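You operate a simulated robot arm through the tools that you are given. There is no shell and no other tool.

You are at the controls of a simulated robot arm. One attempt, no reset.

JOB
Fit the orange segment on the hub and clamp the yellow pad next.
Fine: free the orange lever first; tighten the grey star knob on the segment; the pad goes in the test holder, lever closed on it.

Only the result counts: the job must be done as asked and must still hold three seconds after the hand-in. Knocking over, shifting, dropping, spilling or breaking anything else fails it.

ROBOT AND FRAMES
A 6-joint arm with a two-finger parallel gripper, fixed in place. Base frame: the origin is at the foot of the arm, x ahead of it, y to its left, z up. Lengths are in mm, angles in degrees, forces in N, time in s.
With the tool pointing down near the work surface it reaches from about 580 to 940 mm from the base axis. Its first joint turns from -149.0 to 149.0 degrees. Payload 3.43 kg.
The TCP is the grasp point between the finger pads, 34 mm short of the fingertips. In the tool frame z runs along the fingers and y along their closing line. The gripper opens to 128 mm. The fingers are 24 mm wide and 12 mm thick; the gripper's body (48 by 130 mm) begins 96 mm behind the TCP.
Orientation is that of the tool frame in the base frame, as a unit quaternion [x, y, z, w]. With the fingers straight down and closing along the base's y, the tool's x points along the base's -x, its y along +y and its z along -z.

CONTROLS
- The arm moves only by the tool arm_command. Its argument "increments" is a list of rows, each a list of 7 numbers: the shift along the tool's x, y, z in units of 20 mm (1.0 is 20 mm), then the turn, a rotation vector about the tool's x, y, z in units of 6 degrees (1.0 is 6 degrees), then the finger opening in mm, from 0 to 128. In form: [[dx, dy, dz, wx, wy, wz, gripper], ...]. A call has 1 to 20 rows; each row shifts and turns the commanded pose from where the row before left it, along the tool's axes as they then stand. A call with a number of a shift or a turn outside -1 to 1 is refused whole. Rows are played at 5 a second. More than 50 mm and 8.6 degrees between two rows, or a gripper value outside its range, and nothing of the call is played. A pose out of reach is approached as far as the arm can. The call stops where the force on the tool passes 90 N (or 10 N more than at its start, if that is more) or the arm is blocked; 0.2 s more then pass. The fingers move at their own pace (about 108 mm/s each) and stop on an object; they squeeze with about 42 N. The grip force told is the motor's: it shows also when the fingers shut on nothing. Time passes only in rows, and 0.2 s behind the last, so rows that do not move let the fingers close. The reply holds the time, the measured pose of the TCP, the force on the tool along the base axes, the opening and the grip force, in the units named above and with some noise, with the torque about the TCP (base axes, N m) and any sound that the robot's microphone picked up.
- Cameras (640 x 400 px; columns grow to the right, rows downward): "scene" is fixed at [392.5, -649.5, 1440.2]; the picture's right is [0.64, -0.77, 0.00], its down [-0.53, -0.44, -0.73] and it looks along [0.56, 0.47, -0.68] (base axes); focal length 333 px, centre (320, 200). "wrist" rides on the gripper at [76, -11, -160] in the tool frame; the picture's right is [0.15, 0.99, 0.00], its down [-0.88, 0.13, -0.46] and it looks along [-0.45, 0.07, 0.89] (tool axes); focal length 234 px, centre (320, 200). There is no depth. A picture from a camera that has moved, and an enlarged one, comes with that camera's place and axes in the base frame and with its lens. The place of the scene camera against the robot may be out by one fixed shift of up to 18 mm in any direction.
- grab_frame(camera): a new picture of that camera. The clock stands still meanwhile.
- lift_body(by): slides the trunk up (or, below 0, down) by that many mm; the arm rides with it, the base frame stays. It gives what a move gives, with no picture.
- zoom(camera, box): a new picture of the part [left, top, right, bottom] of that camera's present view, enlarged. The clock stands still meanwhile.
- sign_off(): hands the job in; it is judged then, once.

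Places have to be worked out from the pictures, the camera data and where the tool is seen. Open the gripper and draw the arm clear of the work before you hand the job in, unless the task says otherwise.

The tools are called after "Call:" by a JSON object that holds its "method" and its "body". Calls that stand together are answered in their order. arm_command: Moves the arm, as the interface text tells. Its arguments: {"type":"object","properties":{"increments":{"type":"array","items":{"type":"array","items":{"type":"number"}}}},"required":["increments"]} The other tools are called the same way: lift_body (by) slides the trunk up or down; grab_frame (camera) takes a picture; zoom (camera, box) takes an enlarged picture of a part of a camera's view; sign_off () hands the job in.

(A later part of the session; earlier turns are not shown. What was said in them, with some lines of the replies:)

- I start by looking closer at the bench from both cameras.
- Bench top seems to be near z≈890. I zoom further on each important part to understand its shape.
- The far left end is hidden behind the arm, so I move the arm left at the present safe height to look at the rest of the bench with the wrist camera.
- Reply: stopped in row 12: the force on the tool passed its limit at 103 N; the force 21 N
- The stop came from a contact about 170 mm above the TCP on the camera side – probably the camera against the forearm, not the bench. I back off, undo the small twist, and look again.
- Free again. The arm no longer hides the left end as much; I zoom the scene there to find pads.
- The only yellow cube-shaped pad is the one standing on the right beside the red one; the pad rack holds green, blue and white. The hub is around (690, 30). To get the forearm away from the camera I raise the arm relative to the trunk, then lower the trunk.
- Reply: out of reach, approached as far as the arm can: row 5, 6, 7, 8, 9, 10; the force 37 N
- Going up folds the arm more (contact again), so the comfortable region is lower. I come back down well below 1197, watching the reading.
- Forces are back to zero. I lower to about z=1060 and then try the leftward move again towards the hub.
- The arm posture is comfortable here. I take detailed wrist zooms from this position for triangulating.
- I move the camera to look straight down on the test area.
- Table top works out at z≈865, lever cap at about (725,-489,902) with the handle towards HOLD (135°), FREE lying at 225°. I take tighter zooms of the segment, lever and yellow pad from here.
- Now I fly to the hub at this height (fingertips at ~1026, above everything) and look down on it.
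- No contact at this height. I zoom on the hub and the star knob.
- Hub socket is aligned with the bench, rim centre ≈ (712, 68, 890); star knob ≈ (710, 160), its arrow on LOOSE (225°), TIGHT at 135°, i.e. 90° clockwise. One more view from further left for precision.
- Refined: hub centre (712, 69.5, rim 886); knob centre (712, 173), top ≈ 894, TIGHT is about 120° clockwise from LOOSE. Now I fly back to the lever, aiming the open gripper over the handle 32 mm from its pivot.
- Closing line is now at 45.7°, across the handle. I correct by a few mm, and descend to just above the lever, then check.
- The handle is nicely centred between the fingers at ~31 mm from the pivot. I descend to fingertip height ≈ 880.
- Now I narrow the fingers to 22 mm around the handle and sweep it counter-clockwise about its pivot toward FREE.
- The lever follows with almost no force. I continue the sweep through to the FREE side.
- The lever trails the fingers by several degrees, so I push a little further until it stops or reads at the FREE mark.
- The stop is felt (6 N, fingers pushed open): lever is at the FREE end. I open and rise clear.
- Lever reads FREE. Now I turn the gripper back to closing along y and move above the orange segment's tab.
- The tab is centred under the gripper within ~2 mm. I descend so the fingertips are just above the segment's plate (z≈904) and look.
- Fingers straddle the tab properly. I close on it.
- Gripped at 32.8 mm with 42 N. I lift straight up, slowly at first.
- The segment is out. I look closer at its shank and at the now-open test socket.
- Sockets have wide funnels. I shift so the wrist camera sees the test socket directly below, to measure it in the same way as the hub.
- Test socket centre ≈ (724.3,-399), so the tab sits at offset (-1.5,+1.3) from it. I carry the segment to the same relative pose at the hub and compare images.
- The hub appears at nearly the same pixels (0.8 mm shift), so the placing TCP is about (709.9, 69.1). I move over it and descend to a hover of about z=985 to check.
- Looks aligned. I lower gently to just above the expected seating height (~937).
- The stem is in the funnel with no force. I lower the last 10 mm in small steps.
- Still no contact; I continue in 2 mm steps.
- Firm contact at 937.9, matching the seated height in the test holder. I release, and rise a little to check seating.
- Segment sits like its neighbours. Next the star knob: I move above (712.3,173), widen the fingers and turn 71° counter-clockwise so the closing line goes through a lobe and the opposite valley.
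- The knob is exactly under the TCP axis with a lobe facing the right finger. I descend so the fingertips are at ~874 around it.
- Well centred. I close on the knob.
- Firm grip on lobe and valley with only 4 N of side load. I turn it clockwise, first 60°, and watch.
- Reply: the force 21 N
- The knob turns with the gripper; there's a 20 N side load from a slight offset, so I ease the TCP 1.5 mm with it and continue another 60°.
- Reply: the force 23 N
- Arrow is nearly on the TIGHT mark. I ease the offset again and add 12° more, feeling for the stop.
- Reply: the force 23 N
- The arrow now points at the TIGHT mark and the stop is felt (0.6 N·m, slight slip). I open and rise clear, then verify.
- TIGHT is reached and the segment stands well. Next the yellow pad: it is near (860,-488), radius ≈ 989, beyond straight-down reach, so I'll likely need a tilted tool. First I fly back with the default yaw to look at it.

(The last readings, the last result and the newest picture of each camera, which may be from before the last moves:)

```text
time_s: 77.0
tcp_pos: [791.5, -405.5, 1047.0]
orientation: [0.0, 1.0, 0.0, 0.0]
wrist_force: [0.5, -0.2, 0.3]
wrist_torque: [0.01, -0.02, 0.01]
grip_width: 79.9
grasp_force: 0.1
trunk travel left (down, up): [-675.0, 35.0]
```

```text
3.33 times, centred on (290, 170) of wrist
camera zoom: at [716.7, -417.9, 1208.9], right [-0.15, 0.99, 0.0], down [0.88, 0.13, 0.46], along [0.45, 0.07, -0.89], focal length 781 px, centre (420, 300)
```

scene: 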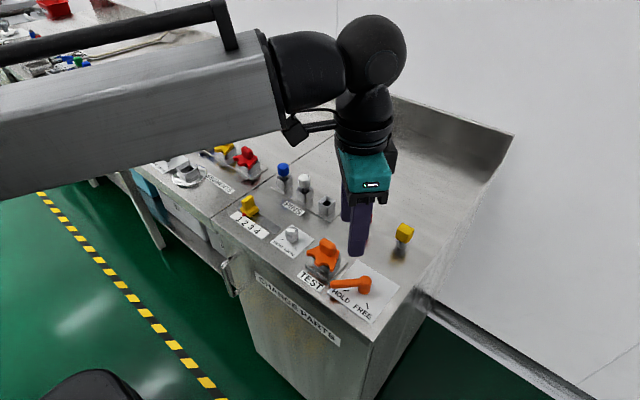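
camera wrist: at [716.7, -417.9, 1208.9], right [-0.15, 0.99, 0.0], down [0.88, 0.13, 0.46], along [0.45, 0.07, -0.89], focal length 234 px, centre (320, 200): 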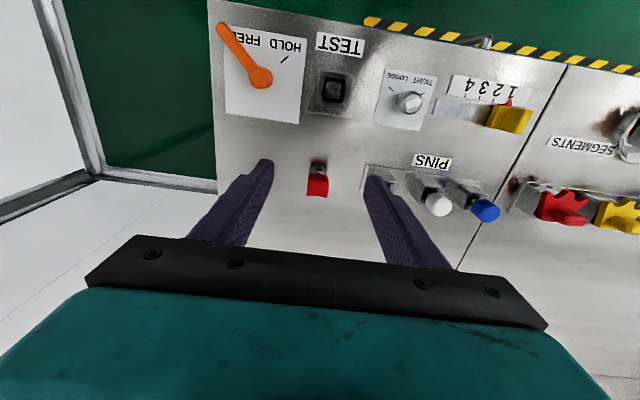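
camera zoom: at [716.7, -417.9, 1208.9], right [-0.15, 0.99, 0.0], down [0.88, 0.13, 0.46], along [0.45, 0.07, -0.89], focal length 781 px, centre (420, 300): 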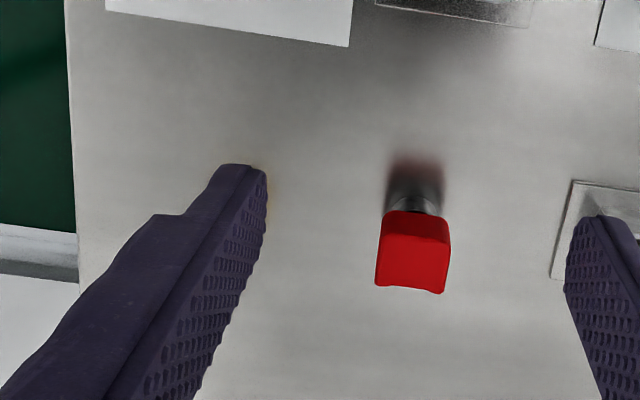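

The left finger hides the yellow pad; I move 80 mm right (‑y) to get it between the fingers.

Call:
{"method": "arm_command", "body": {"increments": [[0, -1, 0, 0, 0, 0, 80], [0, -1, 0, 0, 0, 0, 80], [0, -1, 0, 0, 0, 0, 80], [0, -1, 0, 0, 0, 0, 80], [0, 0, 0, 0, 0, 0, 80]]}}

Call:
{"method": "zoom", "body": {"camera": "wrist", "box": [260, 120, 360, 220]}}

Call:
{"method": "grab_frame", "body": {"camera": "scene"}}

```text
time_s: 78.2
tcp_pos: [790.5, -484.4, 1048.6]
orientation: [-0.001, 1.0, 0.0, 0.0]
wrist_force: [-0.2, -0.1, 0.6]
wrist_torque: [0.01, 0.0, 0.02]
grip_width: 80.0
grasp_force: 0.0
trunk travel left (down, up): [-675.0, 35.0]
```

```text
4.00 times, centred on (310, 170) of wrist
camera zoom: at [715.8, -497.3, 1208.6], right [-0.15, 0.99, 0.0], down [0.88, 0.13, 0.46], along [0.45, 0.07, -0.89], focal length 937 px, centre (360, 320)
```

zoom: 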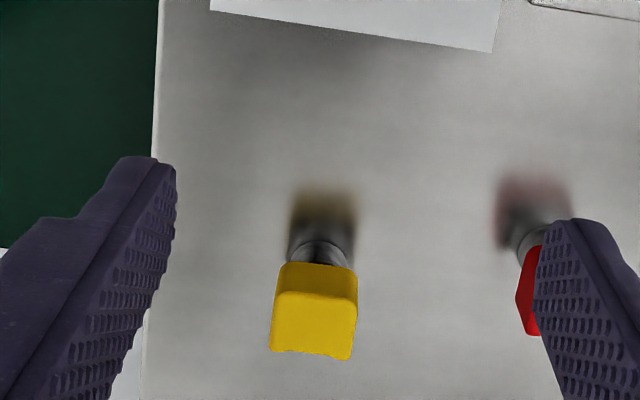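

```text
taken
```

scene: 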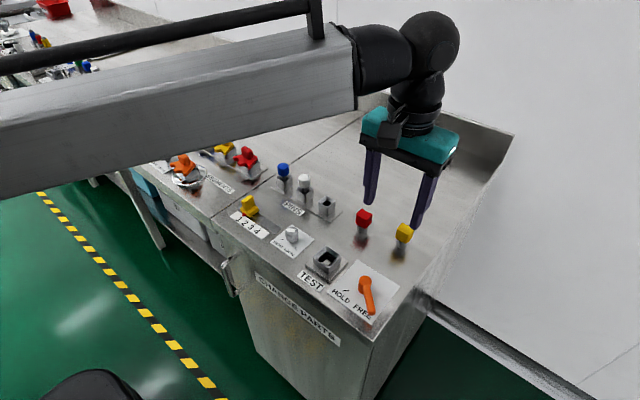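

Pad centre ≈ (872.7,-490.4), cube z 883–908 on an 18 mm stem; radius is 1001 mm, so I tilt the tool 18° outward about its closing line and approach to a hover above it.

Call:
{"method": "arm_command", "body": {"increments": [[0, 0, 0, 0, -1, 0, 60], [0, 0, 0, 0, -1, 0, 60], [0, 0, 0, 0, -1, 0, 60], [-0.473, -0.06, 0.928, 0, 0, 0, 60], [-0.473, -0.06, 0.928, 0, 0, 0, 60], [-0.473, -0.06, 0.928, 0, 0, 0, 60], [-0.473, -0.06, 0.928, 0, 0, 0, 60], [-0.473, -0.06, 0.928, 0, 0, 0, 60], [0, 0, 0, 0, 0, 0, 60]]}}

Call:
{"method": "zoom", "body": {"camera": "wrist", "box": [220, 100, 420, 225]}}

Call:
{"method": "zoom", "body": {"camera": "scene", "box": [320, 130, 470, 280]}}

```text
time_s: 80.2
tcp_pos: [865.6, -492.1, 975.0]
orientation: [0.0, 0.988, 0.0, 0.156]
wrist_force: [0.1, 0.7, -0.5]
wrist_torque: [0.03, 0.0, -0.02]
grip_width: 59.9
grasp_force: 0.0
trunk travel left (down, up): [-675.0, 35.0]
```

```text
3.20 times, centred on (320, 162) of wrist
camera zoom: at [744.1, -503.0, 1103.5], right [-0.14, 0.99, -0.04], down [0.7, 0.13, 0.71], along [0.7, 0.07, -0.71], focal length 749 px, centre (320, 320)
```

zoom: 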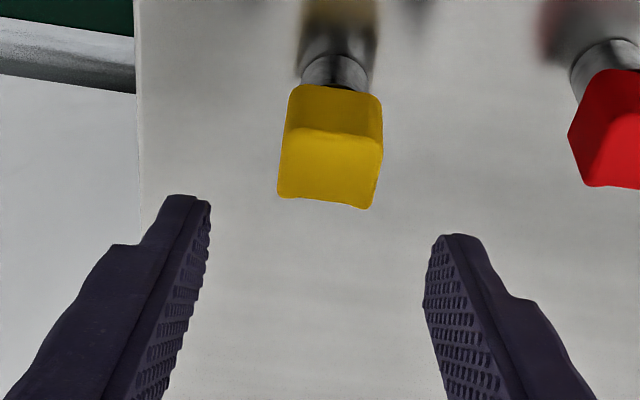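

```text
2.67 times, centred on (395, 205) of scene
camera zoom: at [392.5, -649.5, 1440.2], right [0.64, -0.77, 0.0], down [-0.53, -0.44, -0.73], along [0.56, 0.47, -0.68], focal length 887 px, centre (120, 187)
```

zoom: 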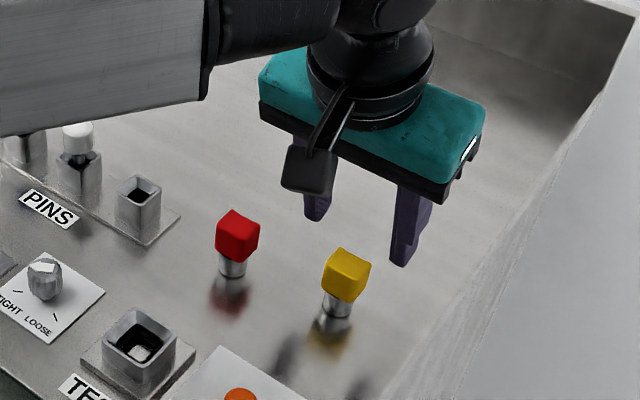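

The pad's position is confirmed (872.7,-490). I lower the tilted gripper around it, fingertips' low corner ending just above the cube's bottom.

Call:
{"method": "arm_command", "body": {"increments": [[0.294, 0.033, 0.824, 0, 0, 0, 60], [0.294, 0.033, 0.824, 0, 0, 0, 60], [0.294, 0.033, 0.824, 0, 0, 0, 60], [0, 0, 0, 0, 0, 0, 60]]}}

Call:
{"method": "zoom", "body": {"camera": "wrist", "box": [220, 100, 420, 225]}}

Call:
{"method": "zoom", "body": {"camera": "scene", "box": [350, 170, 450, 270]}}

```text
time_s: 81.2
tcp_pos: [863.2, -488.4, 921.6]
orientation: [0.001, 0.988, 0.001, 0.156]
wrist_force: [0.4, -0.6, 0.4]
wrist_torque: [-0.02, 0.01, 0.05]
grip_width: 59.9
grasp_force: 0.1
trunk travel left (down, up): [-675.0, 35.0]
```

```text
3.20 times, centred on (320, 162) of wrist
camera zoom: at [742.9, -501.1, 1050.7], right [-0.14, 0.99, -0.04], down [0.7, 0.13, 0.71], along [0.7, 0.07, -0.71], focal length 749 px, centre (320, 320)
```

zoom: 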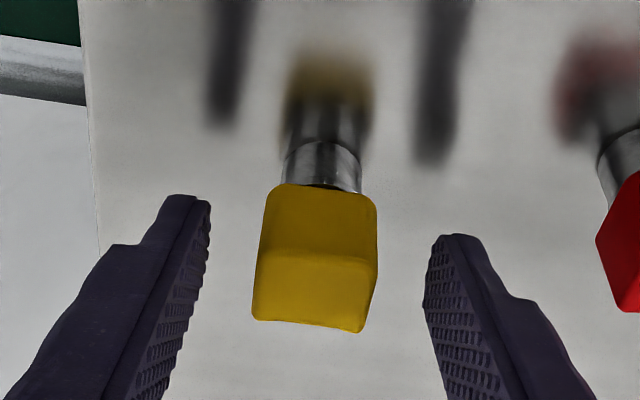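

```text
4.00 times, centred on (400, 220) of scene
camera zoom: at [392.5, -649.5, 1440.2], right [0.64, -0.77, 0.0], down [-0.53, -0.44, -0.73], along [0.56, 0.47, -0.68], focal length 1330 px, centre (0, 120)
```

zoom: 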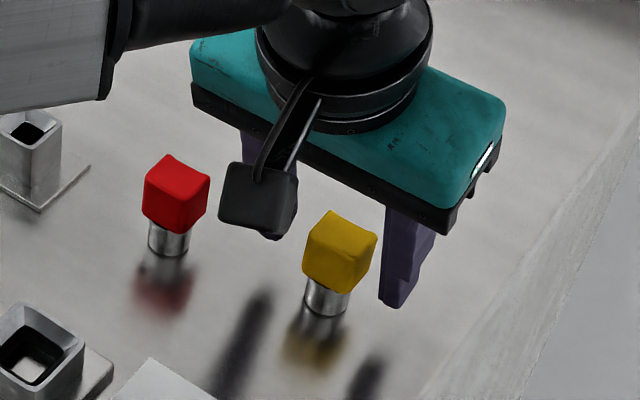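

Centred between the fingers. I close on the pad.

Call:
{"method": "arm_command", "body": {"increments": [[0, 0, 0, 0, 0, 0, 40], [0, 0, 0, 0, 0, 0, 30], [0, 0, 0, 0, 0, 0, 15], [0, 0, 0, 0, 0, 0, 15], [0, 0, 0, 0, 0, 0, 15]]}}

Call:
{"method": "zoom", "body": {"camera": "wrist", "box": [220, 100, 420, 225]}}

```text
time_s: 82.4
tcp_pos: [862.7, -489.1, 921.3]
orientation: [0.0, 0.988, 0.0, 0.156]
wrist_force: [0.1, -0.1, 0.2]
wrist_torque: [-0.01, -0.01, 0.02]
grip_width: 28.9
grasp_force: 42.0
trunk travel left (down, up): [-675.0, 35.0]
```

```text
3.20 times, centred on (320, 162) of wrist
camera zoom: at [742.9, -501.2, 1050.9], right [-0.14, 0.99, -0.04], down [0.7, 0.13, 0.71], along [0.7, 0.07, -0.71], focal length 749 px, centre (320, 320)
```

zoom: 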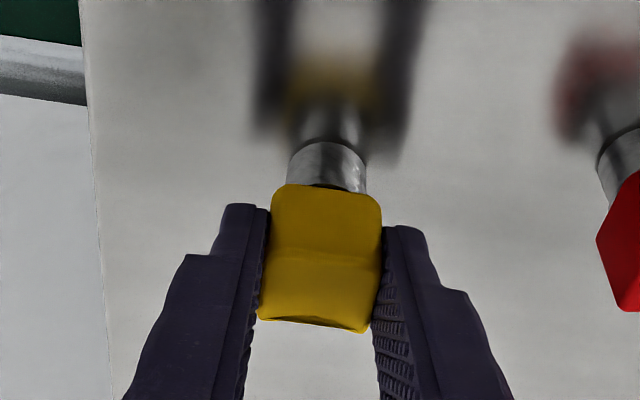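

Held at 28.9 mm, 42 N. I lift straight up in base z.

Call:
{"method": "arm_command", "body": {"increments": [[-0.077, 0, -0.238, 0, 0, 0, 15], [-0.155, 0, -0.476, 0, 0, 0, 15], [-0.309, 0, -0.951, 0, 0, 0, 15], [-0.309, 0, -0.951, 0, 0, 0, 15], [-0.309, 0, -0.951, 0, 0, 0, 15], [-0.309, 0, -0.951, 0, 0, 0, 15], [-0.309, 0, -0.951, 0, 0, 0, 15], [0, 0, 0, 0, 0, 0, 15]]}}

Call:
{"method": "zoom", "body": {"camera": "wrist", "box": [220, 100, 420, 225]}}

Call:
{"method": "zoom", "body": {"camera": "scene", "box": [340, 130, 460, 250]}}

```text
time_s: 84.2
tcp_pos: [863.1, -489.2, 1037.0]
orientation: [0.0, 0.988, 0.0, 0.156]
wrist_force: [-0.1, 0.4, -0.4]
wrist_torque: [-0.04, -0.03, 0.02]
grip_width: 29.1
grasp_force: 41.6
trunk travel left (down, up): [-675.0, 35.0]
```

```text
3.20 times, centred on (320, 162) of wrist
camera zoom: at [743.1, -501.5, 1166.3], right [-0.14, 0.99, -0.04], down [0.7, 0.13, 0.71], along [0.7, 0.07, -0.71], focal length 749 px, centre (320, 320)
```

zoom: 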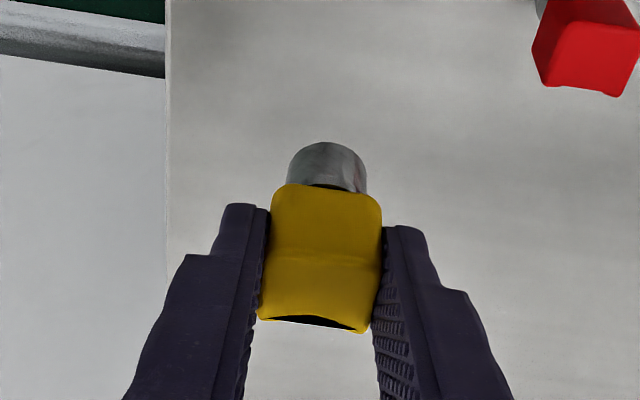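

```text
3.33 times, centred on (400, 190) of scene
camera zoom: at [392.5, -649.5, 1440.2], right [0.64, -0.77, 0.0], down [-0.53, -0.44, -0.73], along [0.56, 0.47, -0.68], focal length 1109 px, centre (53, 233)
```

zoom: 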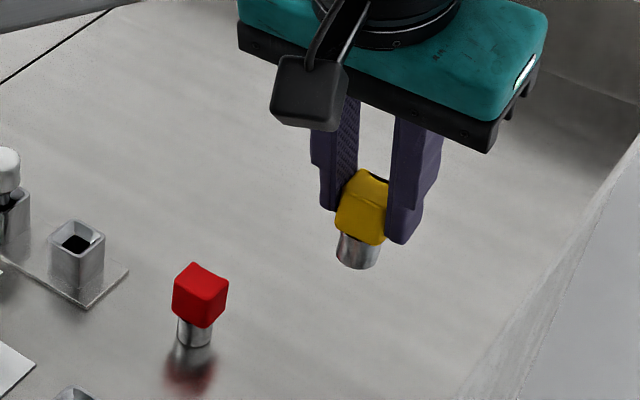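

The pad with its stem is lifted cleanly. I carry it over the test socket, keeping the tilt and height.

Call:
{"method": "arm_command", "body": {"increments": [[0.882, 0.5625, -0.287, 0, 0, 0, 15], [0.882, 0.5625, -0.287, 0, 0, 0, 15], [0.882, 0.5625, -0.287, 0, 0, 0, 15], [0.882, 0.5625, -0.287, 0, 0, 0, 15], [0.882, 0.5625, -0.287, 0, 0, 0, 15], [0.882, 0.5625, -0.287, 0, 0, 0, 15], [0.882, 0.5625, -0.287, 0, 0, 0, 15], [0.882, 0.5625, -0.287, 0, 0, 0, 15], [0, 0, 0, 0, 0, 0, 15]]}}

Call:
{"method": "zoom", "body": {"camera": "wrist", "box": [220, 60, 420, 225]}}

Call:
{"method": "zoom", "body": {"camera": "scene", "box": [270, 180, 390, 300]}}

```text
time_s: 86.2
tcp_pos: [715.9, -399.6, 1036.8]
orientation: [0.0, 0.988, 0.0, 0.157]
wrist_force: [-0.1, 0.6, -0.7]
wrist_torque: [0.02, 0.02, 0.01]
grip_width: 29.0
grasp_force: 41.9
trunk travel left (down, up): [-675.0, 35.0]
```

```text
2.42 times, centred on (320, 142) of wrist
camera zoom: at [594.4, -411.9, 1166.6], right [-0.14, 0.99, -0.04], down [0.7, 0.13, 0.71], along [0.7, 0.07, -0.71], focal length 568 px, centre (320, 339)
```

zoom: 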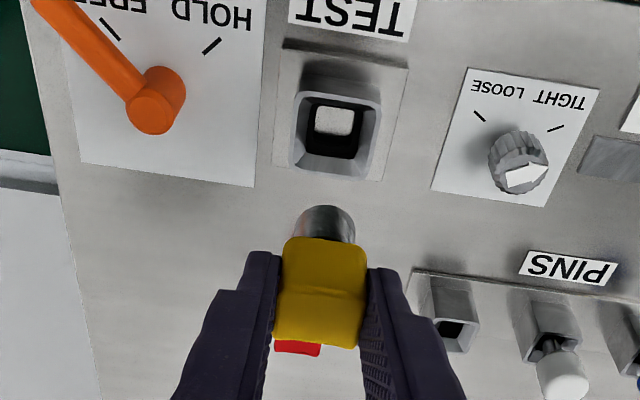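

```text
3.33 times, centred on (330, 240) of scene
camera zoom: at [392.5, -649.5, 1440.2], right [0.64, -0.77, 0.0], down [-0.53, -0.44, -0.73], along [0.56, 0.47, -0.68], focal length 1109 px, centre (287, 67)
```

zoom: 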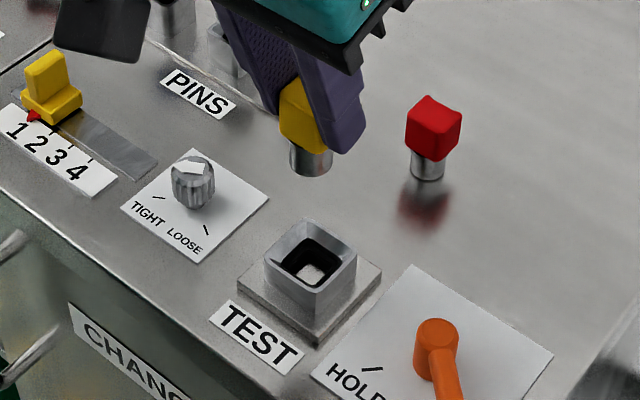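

From the image the stem's axis is about (720,-401) and the socket (724.3,-398.5). I shift by (+4,+2) and lower until the stem end is ~10 mm above the rim, then check from both cameras.

Call:
{"method": "arm_command", "body": {"increments": [[0.2154, 0.02, 0.792, 0, 0, 0, 15], [0.2154, 0.02, 0.792, 0, 0, 0, 15], [0.2154, 0.02, 0.792, 0, 0, 0, 15], [0.2154, 0.02, 0.792, 0, 0, 0, 15], [0.2154, 0.02, 0.792, 0, 0, 0, 15], [0, 0, 0, 0, 0, 0, 15]]}}

Call:
{"method": "zoom", "body": {"camera": "wrist", "box": [240, 80, 400, 225]}}

Call:
{"method": "zoom", "body": {"camera": "scene", "box": [290, 210, 370, 290]}}

```text
time_s: 87.6
tcp_pos: [719.2, -397.2, 955.5]
orientation: [0.0, 0.988, 0.0, 0.157]
wrist_force: [0.5, 0.9, -0.8]
wrist_torque: [0.01, 0.02, 0.01]
grip_width: 29.0
grasp_force: 41.4
trunk travel left (down, up): [-675.0, 35.0]
```

```text
2.76 times, centred on (320, 152) of wrist
camera zoom: at [598.7, -409.7, 1083.8], right [-0.14, 0.99, -0.04], down [0.7, 0.13, 0.71], along [0.7, 0.07, -0.71], focal length 646 px, centre (320, 331)
```

zoom: 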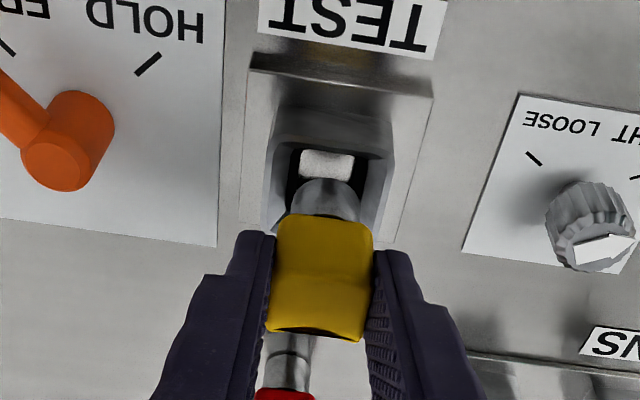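

```text
5.00 times, centred on (330, 250) of scene
camera zoom: at [392.5, -649.5, 1440.2], right [0.64, -0.77, 0.0], down [-0.53, -0.44, -0.73], along [0.56, 0.47, -0.68], focal length 1663 px, centre (270, -50)
```

zoom: 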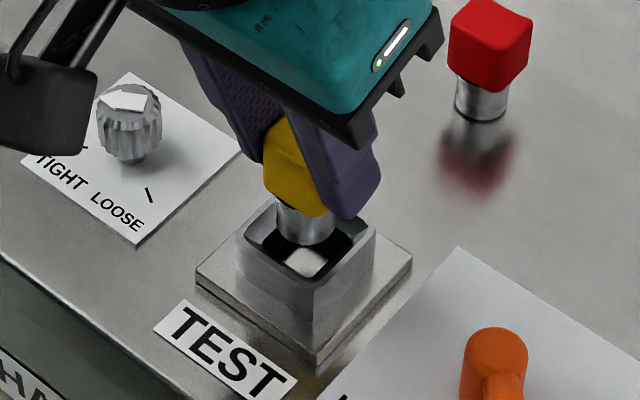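

The stem is roughly 1.5 mm short in x and y. I correct and lower 20 mm into the funnel.

Call:
{"method": "arm_command", "body": {"increments": [[-0.071, 0.06, 0.023, 0, 0, 0, 15], [0.0773, 0, 0.238, 0, 0, 0, 15], [0.0773, 0, 0.238, 0, 0, 0, 15], [0.0773, 0, 0.238, 0, 0, 0, 15], [0, 0, 0, 0, 0, 0, 15]]}}

Call:
{"method": "zoom", "body": {"camera": "wrist", "box": [240, 80, 400, 225]}}

Call:
{"method": "zoom", "body": {"camera": "scene", "box": [290, 210, 370, 290]}}

```text
time_s: 88.8
tcp_pos: [721.1, -396.0, 938.0]
orientation: [0.0, 0.988, 0.0, 0.155]
wrist_force: [-4.3, -3.2, -3.0]
wrist_torque: [-0.17, 0.31, 0.01]
grip_width: 28.8
grasp_force: 42.2
trunk travel left (down, up): [-675.0, 35.0]
```

```text
2.76 times, centred on (320, 152) of wrist
camera zoom: at [599.8, -408.7, 1068.4], right [-0.14, 0.99, -0.04], down [0.7, 0.13, 0.7], along [0.7, 0.07, -0.71], focal length 646 px, centre (320, 331)
```

zoom: 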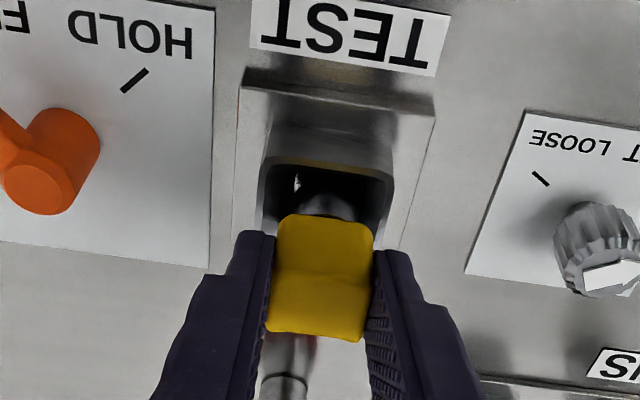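

```text
5.00 times, centred on (330, 250) of scene
camera zoom: at [392.5, -649.5, 1440.2], right [0.64, -0.77, 0.0], down [-0.53, -0.44, -0.73], along [0.56, 0.47, -0.68], focal length 1663 px, centre (270, -50)
```

zoom: 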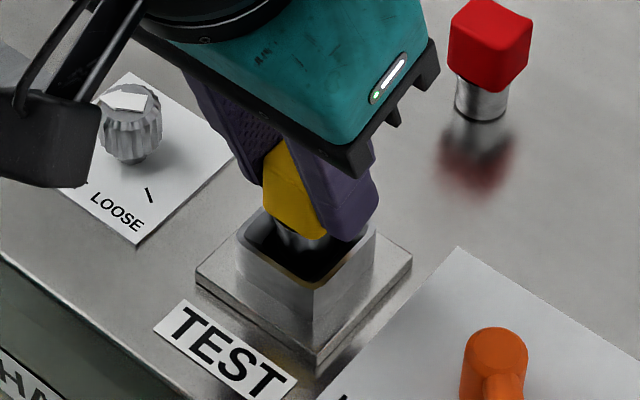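

A light side force says the stem touches the +x/+y funnel side; I shift back about 1 mm and go down 4 mm more.

Call:
{"method": "arm_command", "body": {"increments": [[0.057, -0.05, -0.0185, 0, 0, 0, 15], [0.031, 0, 0.095, 0, 0, 0, 15], [0.031, 0, 0.095, 0, 0, 0, 15], [0, 0, 0, 0, 0, 0, 15]]}}

```text
time_s: 89.8
tcp_pos: [720.3, -398.1, 935.7]
orientation: [0.0, 0.988, 0.0, 0.157]
wrist_force: [-1.1, 1.0, -1.2]
wrist_torque: [-0.05, 0.06, -0.01]
grip_width: 29.0
grasp_force: 41.8
trunk travel left (down, up): [-675.0, 35.0]
```

Forces vanished. I continue down in 2 mm steps.

Call:
{"method": "arm_command", "body": {"increments": [[0.031, 0, 0.095, 0, 0, 0, 15], [0.031, 0, 0.095, 0, 0, 0, 15], [0, 0, 0, 0, 0, 0, 15]]}}

Call:
{"method": "zoom", "body": {"camera": "wrist", "box": [240, 80, 400, 225]}}

Call:
{"method": "zoom", "body": {"camera": "scene", "box": [305, 230, 355, 280]}}

```text
time_s: 90.6
tcp_pos: [720.7, -398.0, 932.1]
orientation: [-0.001, 0.988, 0.001, 0.156]
wrist_force: [-0.1, 0.2, -0.6]
wrist_torque: [-0.01, 0.04, 0.03]
grip_width: 29.1
grasp_force: 42.2
trunk travel left (down, up): [-675.0, 35.0]
```

```text
2.76 times, centred on (320, 152) of wrist
camera zoom: at [599.6, -409.6, 1061.2], right [-0.14, 0.99, -0.04], down [0.7, 0.13, 0.71], along [0.7, 0.07, -0.71], focal length 646 px, centre (320, 331)
```

zoom: 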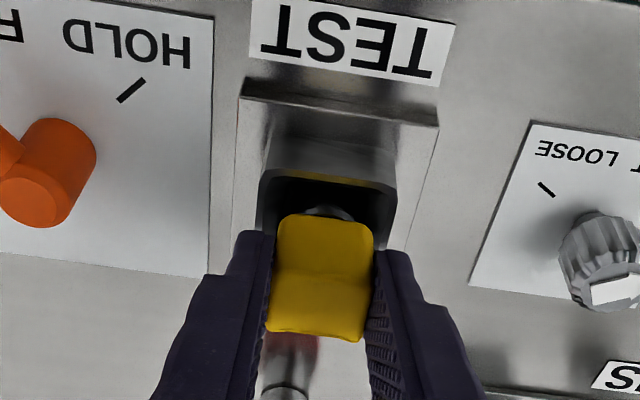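

```text
8.00 times, centred on (330, 255) of scene
camera zoom: at [392.5, -649.5, 1440.2], right [0.64, -0.77, 0.0], down [-0.53, -0.44, -0.73], along [0.56, 0.47, -0.68], focal length 2661 px, centre (240, -240)
```

zoom: 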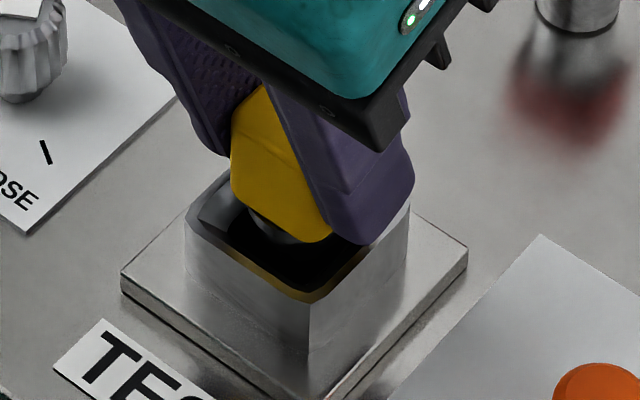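

The stem is entering freely; the cube is still some mm above the rim. I continue in 1.5 mm steps.

Call:
{"method": "arm_command", "body": {"increments": [[0.0232, 0, 0.0713, 0, 0, 0, 15], [0.0232, 0, 0.0713, 0, 0, 0, 15], [0, 0, 0, 0, 0, 0, 15]]}}

Call:
{"method": "zoom", "body": {"camera": "scene", "box": [305, 230, 355, 280]}}

```text
time_s: 91.4
tcp_pos: [720.4, -398.4, 930.7]
orientation: [-0.001, 0.988, 0.0, 0.157]
wrist_force: [2.1, -1.4, 10.8]
wrist_torque: [0.03, 0.1, 0.0]
grip_width: 29.0
grasp_force: 41.6
trunk travel left (down, up): [-675.0, 35.0]
```

```text
8.00 times, centred on (330, 255) of scene
camera zoom: at [392.5, -649.5, 1440.2], right [0.64, -0.77, 0.0], down [-0.53, -0.44, -0.73], along [0.56, 0.47, -0.68], focal length 2661 px, centre (240, -240)
```

zoom: 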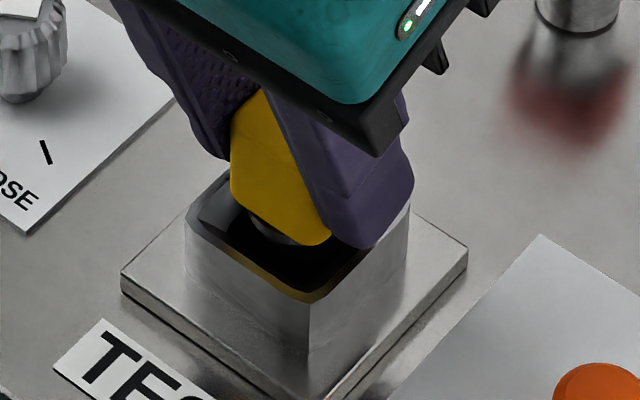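

Contact of 11 N vertical with hardly any side force. I press 1 mm more to tell whether it's a firm seat.

Call:
{"method": "arm_command", "body": {"increments": [[0.0155, 0, 0.0476, 0, 0, 0, 15], [0, 0, 0, 0, 0, 0, 15]]}}

```text
time_s: 92.0
tcp_pos: [719.5, -397.4, 930.2]
orientation: [0.0, 0.987, -0.001, 0.159]
wrist_force: [5.2, -3.5, 23.1]
wrist_torque: [-0.05, -0.1, -0.01]
grip_width: 28.8
grasp_force: 42.5
trunk travel left (down, up): [-675.0, 35.0]
```

Firm seat (23 N, almost no travel). I unload that, open the fingers, and back off along the tool direction upward.

Call:
{"method": "arm_command", "body": {"increments": [[-0.0232, 0, -0.0713, 0, 0, 0, 15], [0, 0, 0, 0, 0, 0, 50], [0, 0, 0, 0, 0, 0, 50], [0, 0, 0, 0, 0, 0, 50]]}}

Call:
{"method": "zoom", "body": {"camera": "wrist", "box": [240, 80, 400, 225]}}

Call:
{"method": "zoom", "body": {"camera": "scene", "box": [305, 230, 355, 280]}}

```text
time_s: 93.0
tcp_pos: [719.4, -396.9, 928.5]
orientation: [0.0, 0.988, 0.001, 0.156]
wrist_force: [0.1, 0.1, 0.0]
wrist_torque: [0.01, 0.0, 0.02]
grip_width: 50.0
grasp_force: 0.1
trunk travel left (down, up): [-675.0, 35.0]
```

```text
2.76 times, centred on (320, 152) of wrist
camera zoom: at [599.0, -409.3, 1058.5], right [-0.14, 0.99, -0.04], down [0.7, 0.13, 0.71], along [0.7, 0.07, -0.71], focal length 646 px, centre (320, 331)
```

zoom: 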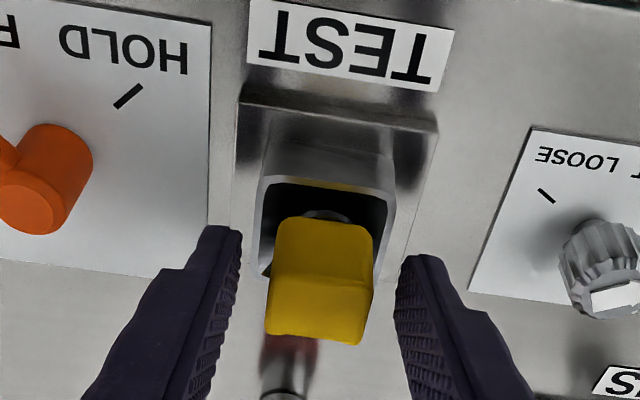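

```text
8.00 times, centred on (330, 255) of scene
camera zoom: at [392.5, -649.5, 1440.2], right [0.64, -0.77, 0.0], down [-0.53, -0.44, -0.73], along [0.56, 0.47, -0.68], focal length 2661 px, centre (240, -240)
```

zoom: 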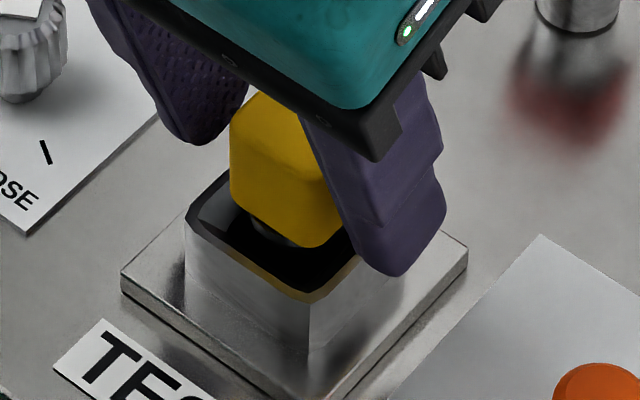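

The pad stands in the socket by itself. I lift the open gripper straight up and inspect from above.

Call:
{"method": "arm_command", "body": {"increments": [[-0.155, 0, -0.476, 0, 0, 0, 50], [-0.309, 0, -0.951, 0, 0, 0, 50], [-0.309, 0, -0.951, 0, 0, 0, 50], [-0.309, 0, -0.951, 0, 0, 0, 50], [-0.309, 0, -0.951, 0, 0, 0, 50], [-0.309, 0, -0.951, 0, 0, 0, 50], [-0.309, 0, -0.951, 0, 0, 0, 50], [0, 0, 0, 0, 1, 0, 50], [0, 0, 0, 0, 1, 0, 50], [0, 0, 0, 0, 1, 0, 50], [-1, 0, 0, 0, 0, 0, 50], [-1, 0, 0, 0, 0, 0, 50], [-1, 0, 0, 0, 0, 0, 50], [0, 0, 0, 0, 0, 0, 50]]}}

Call:
{"method": "zoom", "body": {"camera": "wrist", "box": [270, 60, 370, 140]}}

Call:
{"method": "zoom", "body": {"camera": "scene", "box": [300, 225, 360, 285]}}

```text
time_s: 96.0
tcp_pos: [780.2, -397.5, 1059.5]
orientation: [-0.001, 1.0, 0.0, -0.001]
wrist_force: [-0.7, -0.2, -1.0]
wrist_torque: [0.02, -0.01, 0.0]
grip_width: 49.9
grasp_force: 0.0
trunk travel left (down, up): [-675.0, 35.0]
```

```text
5.00 times, centred on (320, 100) of wrist
camera zoom: at [705.4, -409.6, 1220.2], right [-0.15, 0.99, 0.0], down [0.88, 0.13, 0.46], along [0.45, 0.07, -0.89], focal length 1171 px, centre (320, 700)
```

zoom: 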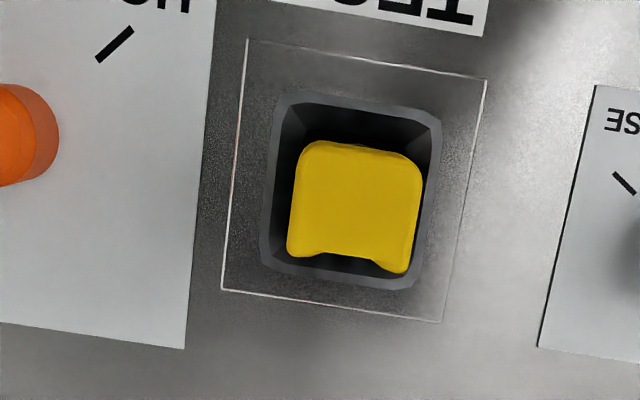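

```text
6.67 times, centred on (330, 255) of scene
camera zoom: at [392.5, -649.5, 1440.2], right [0.64, -0.77, 0.0], down [-0.53, -0.44, -0.73], along [0.56, 0.47, -0.68], focal length 2217 px, centre (253, -167)
```

zoom: 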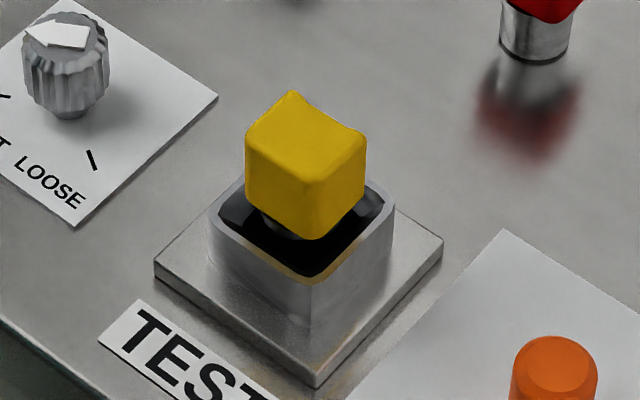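

The pad stands upright, centred within ~2 mm, matching the socket. Now I go back to the lever at FREE (≈227°), turning the gripper to straddle it.

Call:
{"method": "arm_command", "body": {"increments": [[0.644, -0.9575, 0.37, 0, 0, 0, 44], [0.644, -0.9575, 0.37, 0, 0, 0, 44], [0.644, -0.9575, 0.37, 0, 0, 0, 44], [0.644, -0.9575, 0.37, 0, 0, 0, 44], [0.644, -0.9575, 0.37, 0, 0, 0, 44], [0.644, -0.9575, 0.37, 0, 0, 0, 44], [0, 0, 0, 0, 0, -1, 44], [0, 0, 0, 0, 0, -1, 44], [0, 0, 0, 0, 0, -1, 44], [0, 0, 0, 0, 0, -1, 44], [0, 0, 0, 0, 0, -1, 44], [0, 0, 0, 0, 0, -1, 44], [0, 0, 0, 0, 0, -1, 44], [0, 0, 0, 0, 0, -0.83, 44], [0, 0, 0, 0, 0, 0, 44]]}}

Call:
{"method": "zoom", "body": {"camera": "wrist", "box": [220, 80, 420, 225]}}

```text
time_s: 99.2
tcp_pos: [702.8, -512.4, 1015.4]
orientation: [-0.399, 0.917, -0.001, 0.001]
wrist_force: [-0.4, -0.2, -0.3]
wrist_torque: [-0.01, 0.03, 0.01]
grip_width: 44.1
grasp_force: 0.0
trunk travel left (down, up): [-675.0, 35.0]
```

```text
2.76 times, centred on (320, 152) of wrist
camera zoom: at [660.1, -575.9, 1175.4], right [-0.82, 0.57, 0.0], down [0.5, 0.73, 0.46], along [0.26, 0.38, -0.89], focal length 646 px, centre (320, 331)
```

zoom: 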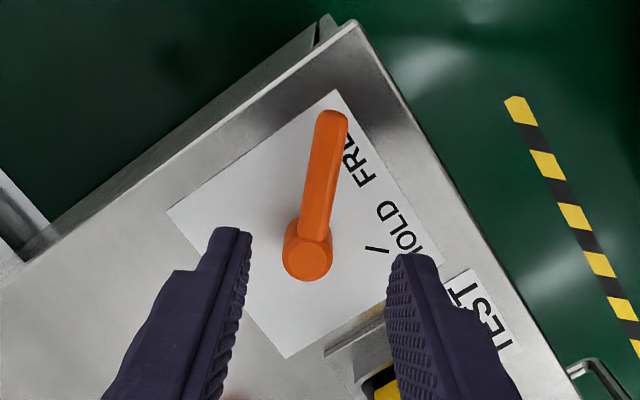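

The handle is centred under the gripper. I descend to fingertip height ~880.

Call:
{"method": "arm_command", "body": {"increments": [[0, 0, 1, 0, 0, 0, 40], [0, 0, 1, 0, 0, 0, 40], [0, 0, 1, 0, 0, 0, 40], [0, 0, 1, 0, 0, 0, 40], [0, 0, 1, 0, 0, 0, 40], [0, 0, 0.05, 0, 0, 0, 40], [0, 0, 0, 0, 0, 0, 22], [0, 0, 0, 0, 0, 0, 22]]}}

Call:
{"method": "zoom", "body": {"camera": "wrist", "box": [220, 100, 420, 225]}}

```text
time_s: 101.0
tcp_pos: [703.2, -513.5, 913.9]
orientation: [-0.399, 0.917, 0.0, 0.0]
wrist_force: [-1.1, 0.1, 0.4]
wrist_torque: [-0.01, -0.04, -0.02]
grip_width: 22.0
grasp_force: 0.0
trunk travel left (down, up): [-675.0, 35.0]
```

```text
3.20 times, centred on (320, 162) of wrist
camera zoom: at [660.0, -575.9, 1074.3], right [-0.82, 0.57, 0.0], down [0.51, 0.73, 0.46], along [0.26, 0.38, -0.89], focal length 749 px, centre (320, 320)
```

zoom: 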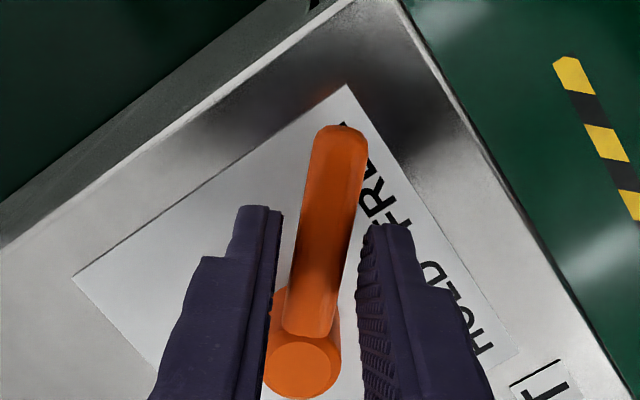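

Now I sweep it clockwise toward HOLD, 72° first.

Call:
{"method": "arm_command", "body": {"increments": [[-0.0088, 0.1672, 0, 0, 0, 1, 22], [-0.0088, 0.1672, 0, 0, 0, 1, 22], [-0.0088, 0.1672, 0, 0, 0, 1, 22], [-0.0088, 0.1672, 0, 0, 0, 1, 22], [-0.0088, 0.1672, 0, 0, 0, 1, 22], [-0.0088, 0.1672, 0, 0, 0, 1, 22], [-0.0088, 0.1672, 0, 0, 0, 1, 22], [-0.0088, 0.1672, 0, 0, 0, 1, 22], [-0.0088, 0.1672, 0, 0, 0, 1, 22], [-0.0088, 0.1672, 0, 0, 0, 1, 22], [-0.0088, 0.1672, 0, 0, 0, 1, 22], [-0.0088, 0.1672, 0, 0, 0, 1, 22], [0, 0, 0, 0, 0, 0, 22]]}}

Call:
{"method": "zoom", "body": {"camera": "wrist", "box": [220, 100, 420, 225]}}

Call:
{"method": "zoom", "body": {"camera": "scene", "box": [290, 200, 400, 310]}}

```text
time_s: 103.8
tcp_pos: [695.1, -476.3, 913.4]
orientation: [0.217, 0.976, 0.0, 0.0]
wrist_force: [-0.3, -1.0, 0.9]
wrist_torque: [-0.03, -0.03, 0.0]
grip_width: 22.3
grasp_force: 0.0
trunk travel left (down, up): [-675.0, 35.0]
```

```text
3.20 times, centred on (320, 162) of wrist
camera zoom: at [623.3, -454.1, 1074.5], right [0.29, 0.96, 0.0], down [0.85, -0.26, 0.46], along [0.44, -0.13, -0.89], focal length 749 px, centre (320, 320)
```

zoom: 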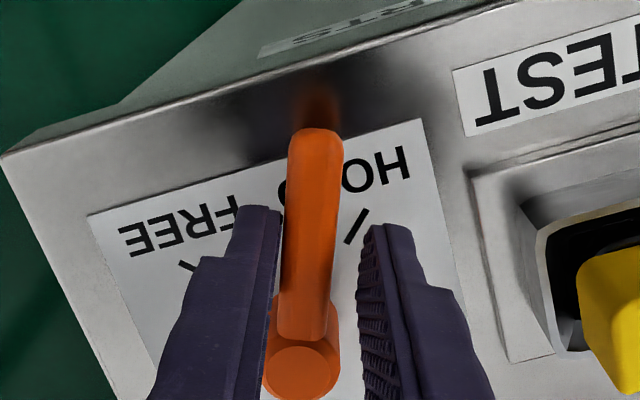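

```text
3.64 times, centred on (345, 255) of scene
camera zoom: at [392.5, -649.5, 1440.2], right [0.64, -0.77, 0.0], down [-0.53, -0.44, -0.73], along [0.56, 0.47, -0.68], focal length 1209 px, centre (229, 0)
```

zoom: 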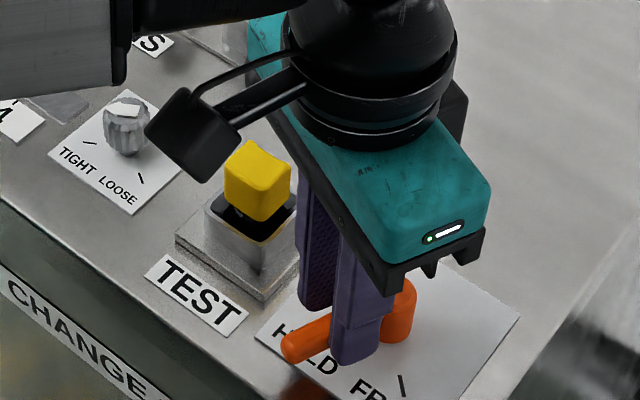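

The lever trails a bit, around 163°. I continue toward HOLD.

Call:
{"method": "arm_command", "body": {"increments": [[-0.0088, 0.1672, 0, 0, 0, 1, 22], [-0.0088, 0.1672, 0, 0, 0, 1, 22], [-0.0088, 0.1672, 0, 0, 0, 1, 22], [-0.0088, 0.1672, 0, 0, 0, 1, 22], [0, 0, 0, 0, 0, 0, 22]]}}

Call:
{"method": "zoom", "body": {"camera": "wrist", "box": [220, 100, 420, 225]}}

```text
time_s: 105.0
tcp_pos: [704.5, -465.2, 914.3]
orientation: [0.415, 0.91, 0.0, -0.001]
wrist_force: [-1.8, 0.4, -0.2]
wrist_torque: [-0.01, 0.01, 0.01]
grip_width: 22.3
grasp_force: 0.4
trunk travel left (down, up): [-675.0, 35.0]
```

```text
3.20 times, centred on (320, 162) of wrist
camera zoom: at [646.9, -415.9, 1074.5], right [0.65, 0.76, 0.0], down [0.68, -0.58, 0.46], along [0.35, -0.3, -0.89], focal length 749 px, centre (320, 320)
```

zoom: 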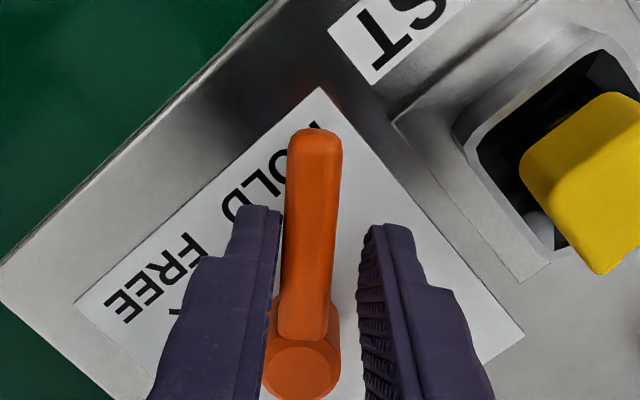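

The lever is back at about 136°, its original HOLD angle. I push gently a little further to feel the end stop.

Call:
{"method": "arm_command", "body": {"increments": [[-0.0022, 0.0418, 0, 0, 0, 0.25, 22], [-0.0022, 0.0418, 0, 0, 0, 0.25, 22], [0, 0, 0, 0, 0, 0, 22]]}}

Call:
{"method": "arm_command", "body": {"increments": [[-0.0022, 0.0418, 0, 0, 0, 0.25, 22], [-0.0022, 0.0418, 0, 0, 0, 0.25, 22], [0, 0, 0, 0, 0, 0, 22]]}}

Call:
{"method": "zoom", "body": {"camera": "wrist", "box": [220, 100, 420, 225]}}

```text
time_s: 105.8
tcp_pos: [705.4, -465.4, 915.0]
orientation: [0.438, 0.899, 0.0, 0.0]
wrist_force: [-2.4, -5.3, 0.4]
wrist_torque: [-0.09, 0.05, 0.1]
grip_width: 25.0
grasp_force: 2.9
trunk travel left (down, up): [-675.0, 35.0]
```

```text
time_s: 106.6
tcp_pos: [707.3, -463.3, 914.9]
orientation: [0.462, 0.887, 0.0, 0.0]
wrist_force: [-4.8, -11.5, 0.5]
wrist_torque: [-0.3, 0.14, 0.18]
grip_width: 28.3
grasp_force: 4.9
trunk travel left (down, up): [-675.0, 35.0]
```

```text
3.20 times, centred on (320, 162) of wrist
camera zoom: at [654.4, -409.3, 1074.3], right [0.73, 0.69, 0.0], down [0.61, -0.65, 0.46], along [0.31, -0.33, -0.89], focal length 749 px, centre (320, 320)
```

zoom: 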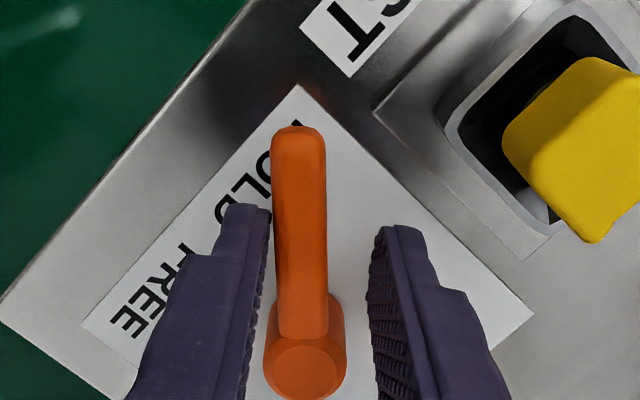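

The end stop is reached (lever fully at HOLD). I back off, open and rise clear.

Call:
{"method": "arm_command", "body": {"increments": [[0, -0.15, 0, 0, 0, 0, 40], [0, 0, 0, 0, 0, 0, 40], [0, 0, -1, 0, 0, 0, 40], [0, 0, -1, 0, 0, 0, 40], [0, 0, -1, 0, 0, 0, 40], [0, 0, -1, 0, 0, 0, 40], [0, 0, -1, 0, 0, 0, 40], [0, 0, -1, 0, 0, 0, 40], [0, 0, -1, 0, 0, 0, 40], [0, 0, 0, 0, 0, 0, 40]]}}

Call:
{"method": "grab_frame", "body": {"camera": "scene"}}

Call:
{"method": "zoom", "body": {"camera": "scene", "box": [295, 215, 395, 315]}}

Call:
{"method": "grab_frame", "body": {"camera": "wrist"}}

```text
time_s: 108.8
tcp_pos: [704.3, -464.5, 1054.5]
orientation: [0.462, 0.887, 0.001, 0.0]
wrist_force: [-0.2, 0.4, 0.2]
wrist_torque: [0.01, 0.01, -0.02]
grip_width: 39.8
grasp_force: 0.0
trunk travel left (down, up): [-675.0, 35.0]
```

```text
taken
```

scene: 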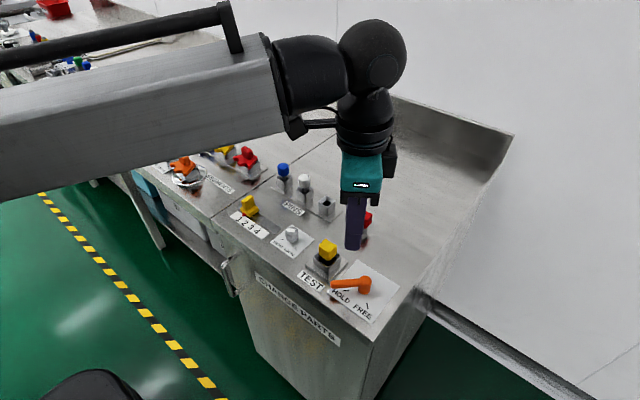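

```text
4.00 times, centred on (345, 265) of scene
camera zoom: at [392.5, -649.5, 1440.2], right [0.64, -0.77, 0.0], down [-0.53, -0.44, -0.73], along [0.56, 0.47, -0.68], focal length 1330 px, centre (220, -60)
```

zoom: 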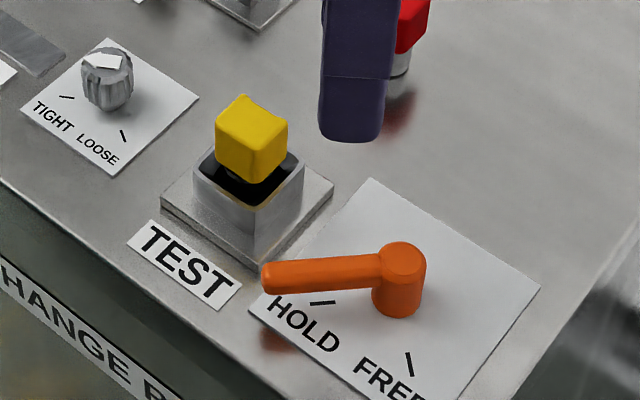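

```text
taken
camera wrist: at [652.2, -409.7, 1214.3], right [0.73, 0.69, 0.0], down [0.61, -0.65, 0.46], along [0.31, -0.33, -0.89], focal length 234 px, centre (320, 200)
```

wrist: 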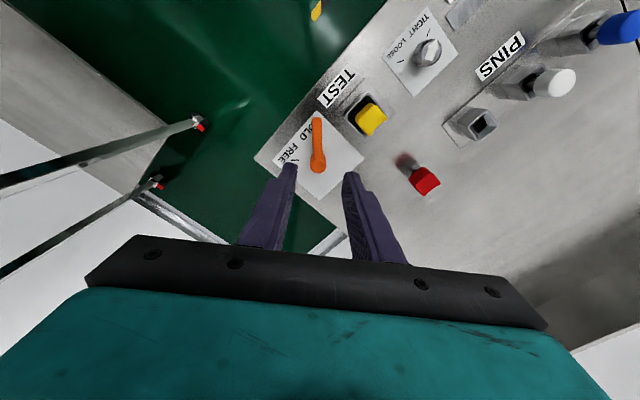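

Lever is on HOLD with the yellow pad in the holder. I turn the gripper back, open it fully and retreat to the start pose, then check everything once more.

Call:
{"method": "arm_command", "body": {"increments": [[0, 0, -1, 0, 0, 0, 60], [0, 0, 0, 0, 0, -1, 60], [0, 0, 0, 0, 0, -1, 60], [0, 0, 0, 0, 0, -1, 60], [0, 0, 0, 0, 0, -1, 60], [0, 0, 0, 0, 0, -1, 60], [0, 0, 0, 0, 0, -1, 60], [0, 0, 0, 0, 0, -1, 60], [0, 0, 0, 0, 0, -1, 60], [0, 0, 0, 0, 0, -1, 60], [0, 0, 0, 0, 0, -0.17, 60], [0, 0, -1, 0, 0, 0, 128], [0, 0, -1, 0, 0, 0, 128], [0, 0, -1, 0, 0, 0, 128], [0, 0, -1, 0, 0, 0, 128], [0, 0, -1, 0, 0, 0, 128], [0, 0, -0.8, 0, 0, 0, 128], [0.9, -0.4, 0, 0, 0, 0, 128], [0.9, -0.4, 0, 0, 0, 0, 128], [0, 0, 0, 0, 0, 0, 128]]}}

Call:
{"method": "zoom", "body": {"camera": "scene", "box": [220, 150, 440, 350]}}

Call:
{"method": "zoom", "body": {"camera": "scene", "box": [120, 100, 280, 220]}}

Call:
{"method": "zoom", "body": {"camera": "wrist", "box": [270, 90, 490, 240]}}

```text
time_s: 113.0
tcp_pos: [668.3, -480.6, 1189.7]
orientation: [0.0, 1.0, -0.001, 0.0]
wrist_force: [0.0, -1.0, 0.8]
wrist_torque: [-0.02, -0.03, 0.02]
grip_width: 127.9
grasp_force: 0.0
trunk travel left (down, up): [-675.0, 35.0]
```

```text
2.00 times, centred on (330, 250) of scene
camera zoom: at [392.5, -649.5, 1440.2], right [0.64, -0.77, 0.0], down [-0.53, -0.44, -0.73], along [0.56, 0.47, -0.68], focal length 665 px, centre (300, 100)
```

zoom: 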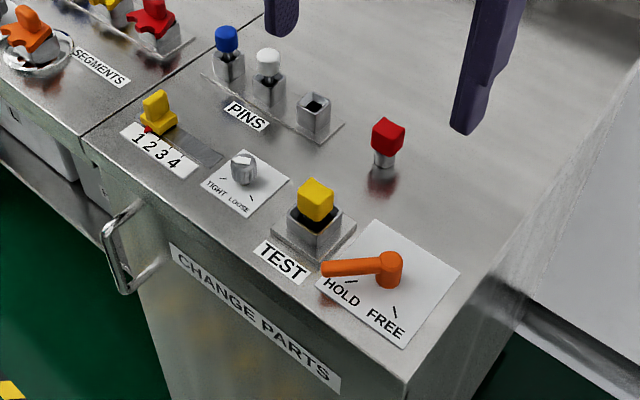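

```text
3.33 times, centred on (200, 160) of scene
camera zoom: at [392.5, -649.5, 1440.2], right [0.64, -0.77, 0.0], down [-0.53, -0.44, -0.73], along [0.56, 0.47, -0.68], focal length 1109 px, centre (720, 333)
```

zoom: 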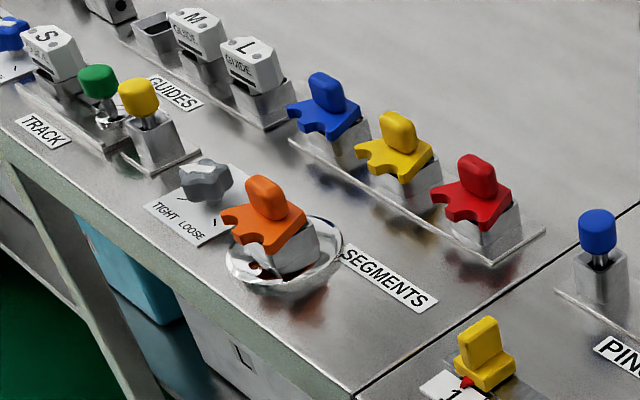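

```text
2.67 times, centred on (380, 165) of wrist
camera zoom: at [592.9, -492.9, 1350.3], right [-0.15, 0.99, 0.0], down [0.88, 0.13, 0.46], along [0.45, 0.07, -0.89], focal length 624 px, centre (160, 293)
```

zoom: 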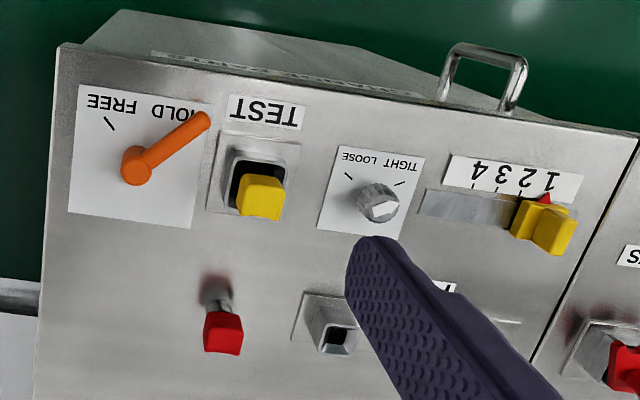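

The orange segment is on the hub with the star knob on TIGHT, and the yellow pad is in the test holder with the lever on HOLD. Nothing else has moved and the arm is clear, so I hand the job in.

Call:
{"method": "sign_off", "body": {}}

```text
The job is handed in.
```

The job is done and handed in; the hand-in reply only confirmed receipt, so I don't have the verdict.

- **Orange lever:** I freed it first, turning it to its stop at FREE.
- **Orange segment:** It came out of the test holder and is seated on the hub, at the same height it had in the holder and looking like its neighbours in the rack.
- **Grey star knob:** I turned it about 120° clockwise from LOOSE to its stop. The arrow points at the TIGHT mark.
- **Yellow pad:** It stands upright in the test holder, centred to about 2 mm. Its stem is pressed down firmly, with a few millimetres of it showing above the rim.
- **Lever on the pad:** I turned it back to its end stop, on the HOLD mark.

Early on, while moving sideways above the bench, the arm stopped itself at 103 N. When I then raised it, it pressed against something again at about 35 N. I judged both to be the wrist camera touching the robot's own forearm, and backed off. In the last pictures nothing else on this part of the bench looks moved. I did not check the far-left end again.

The gripper is open and the arm is back near its starting position.
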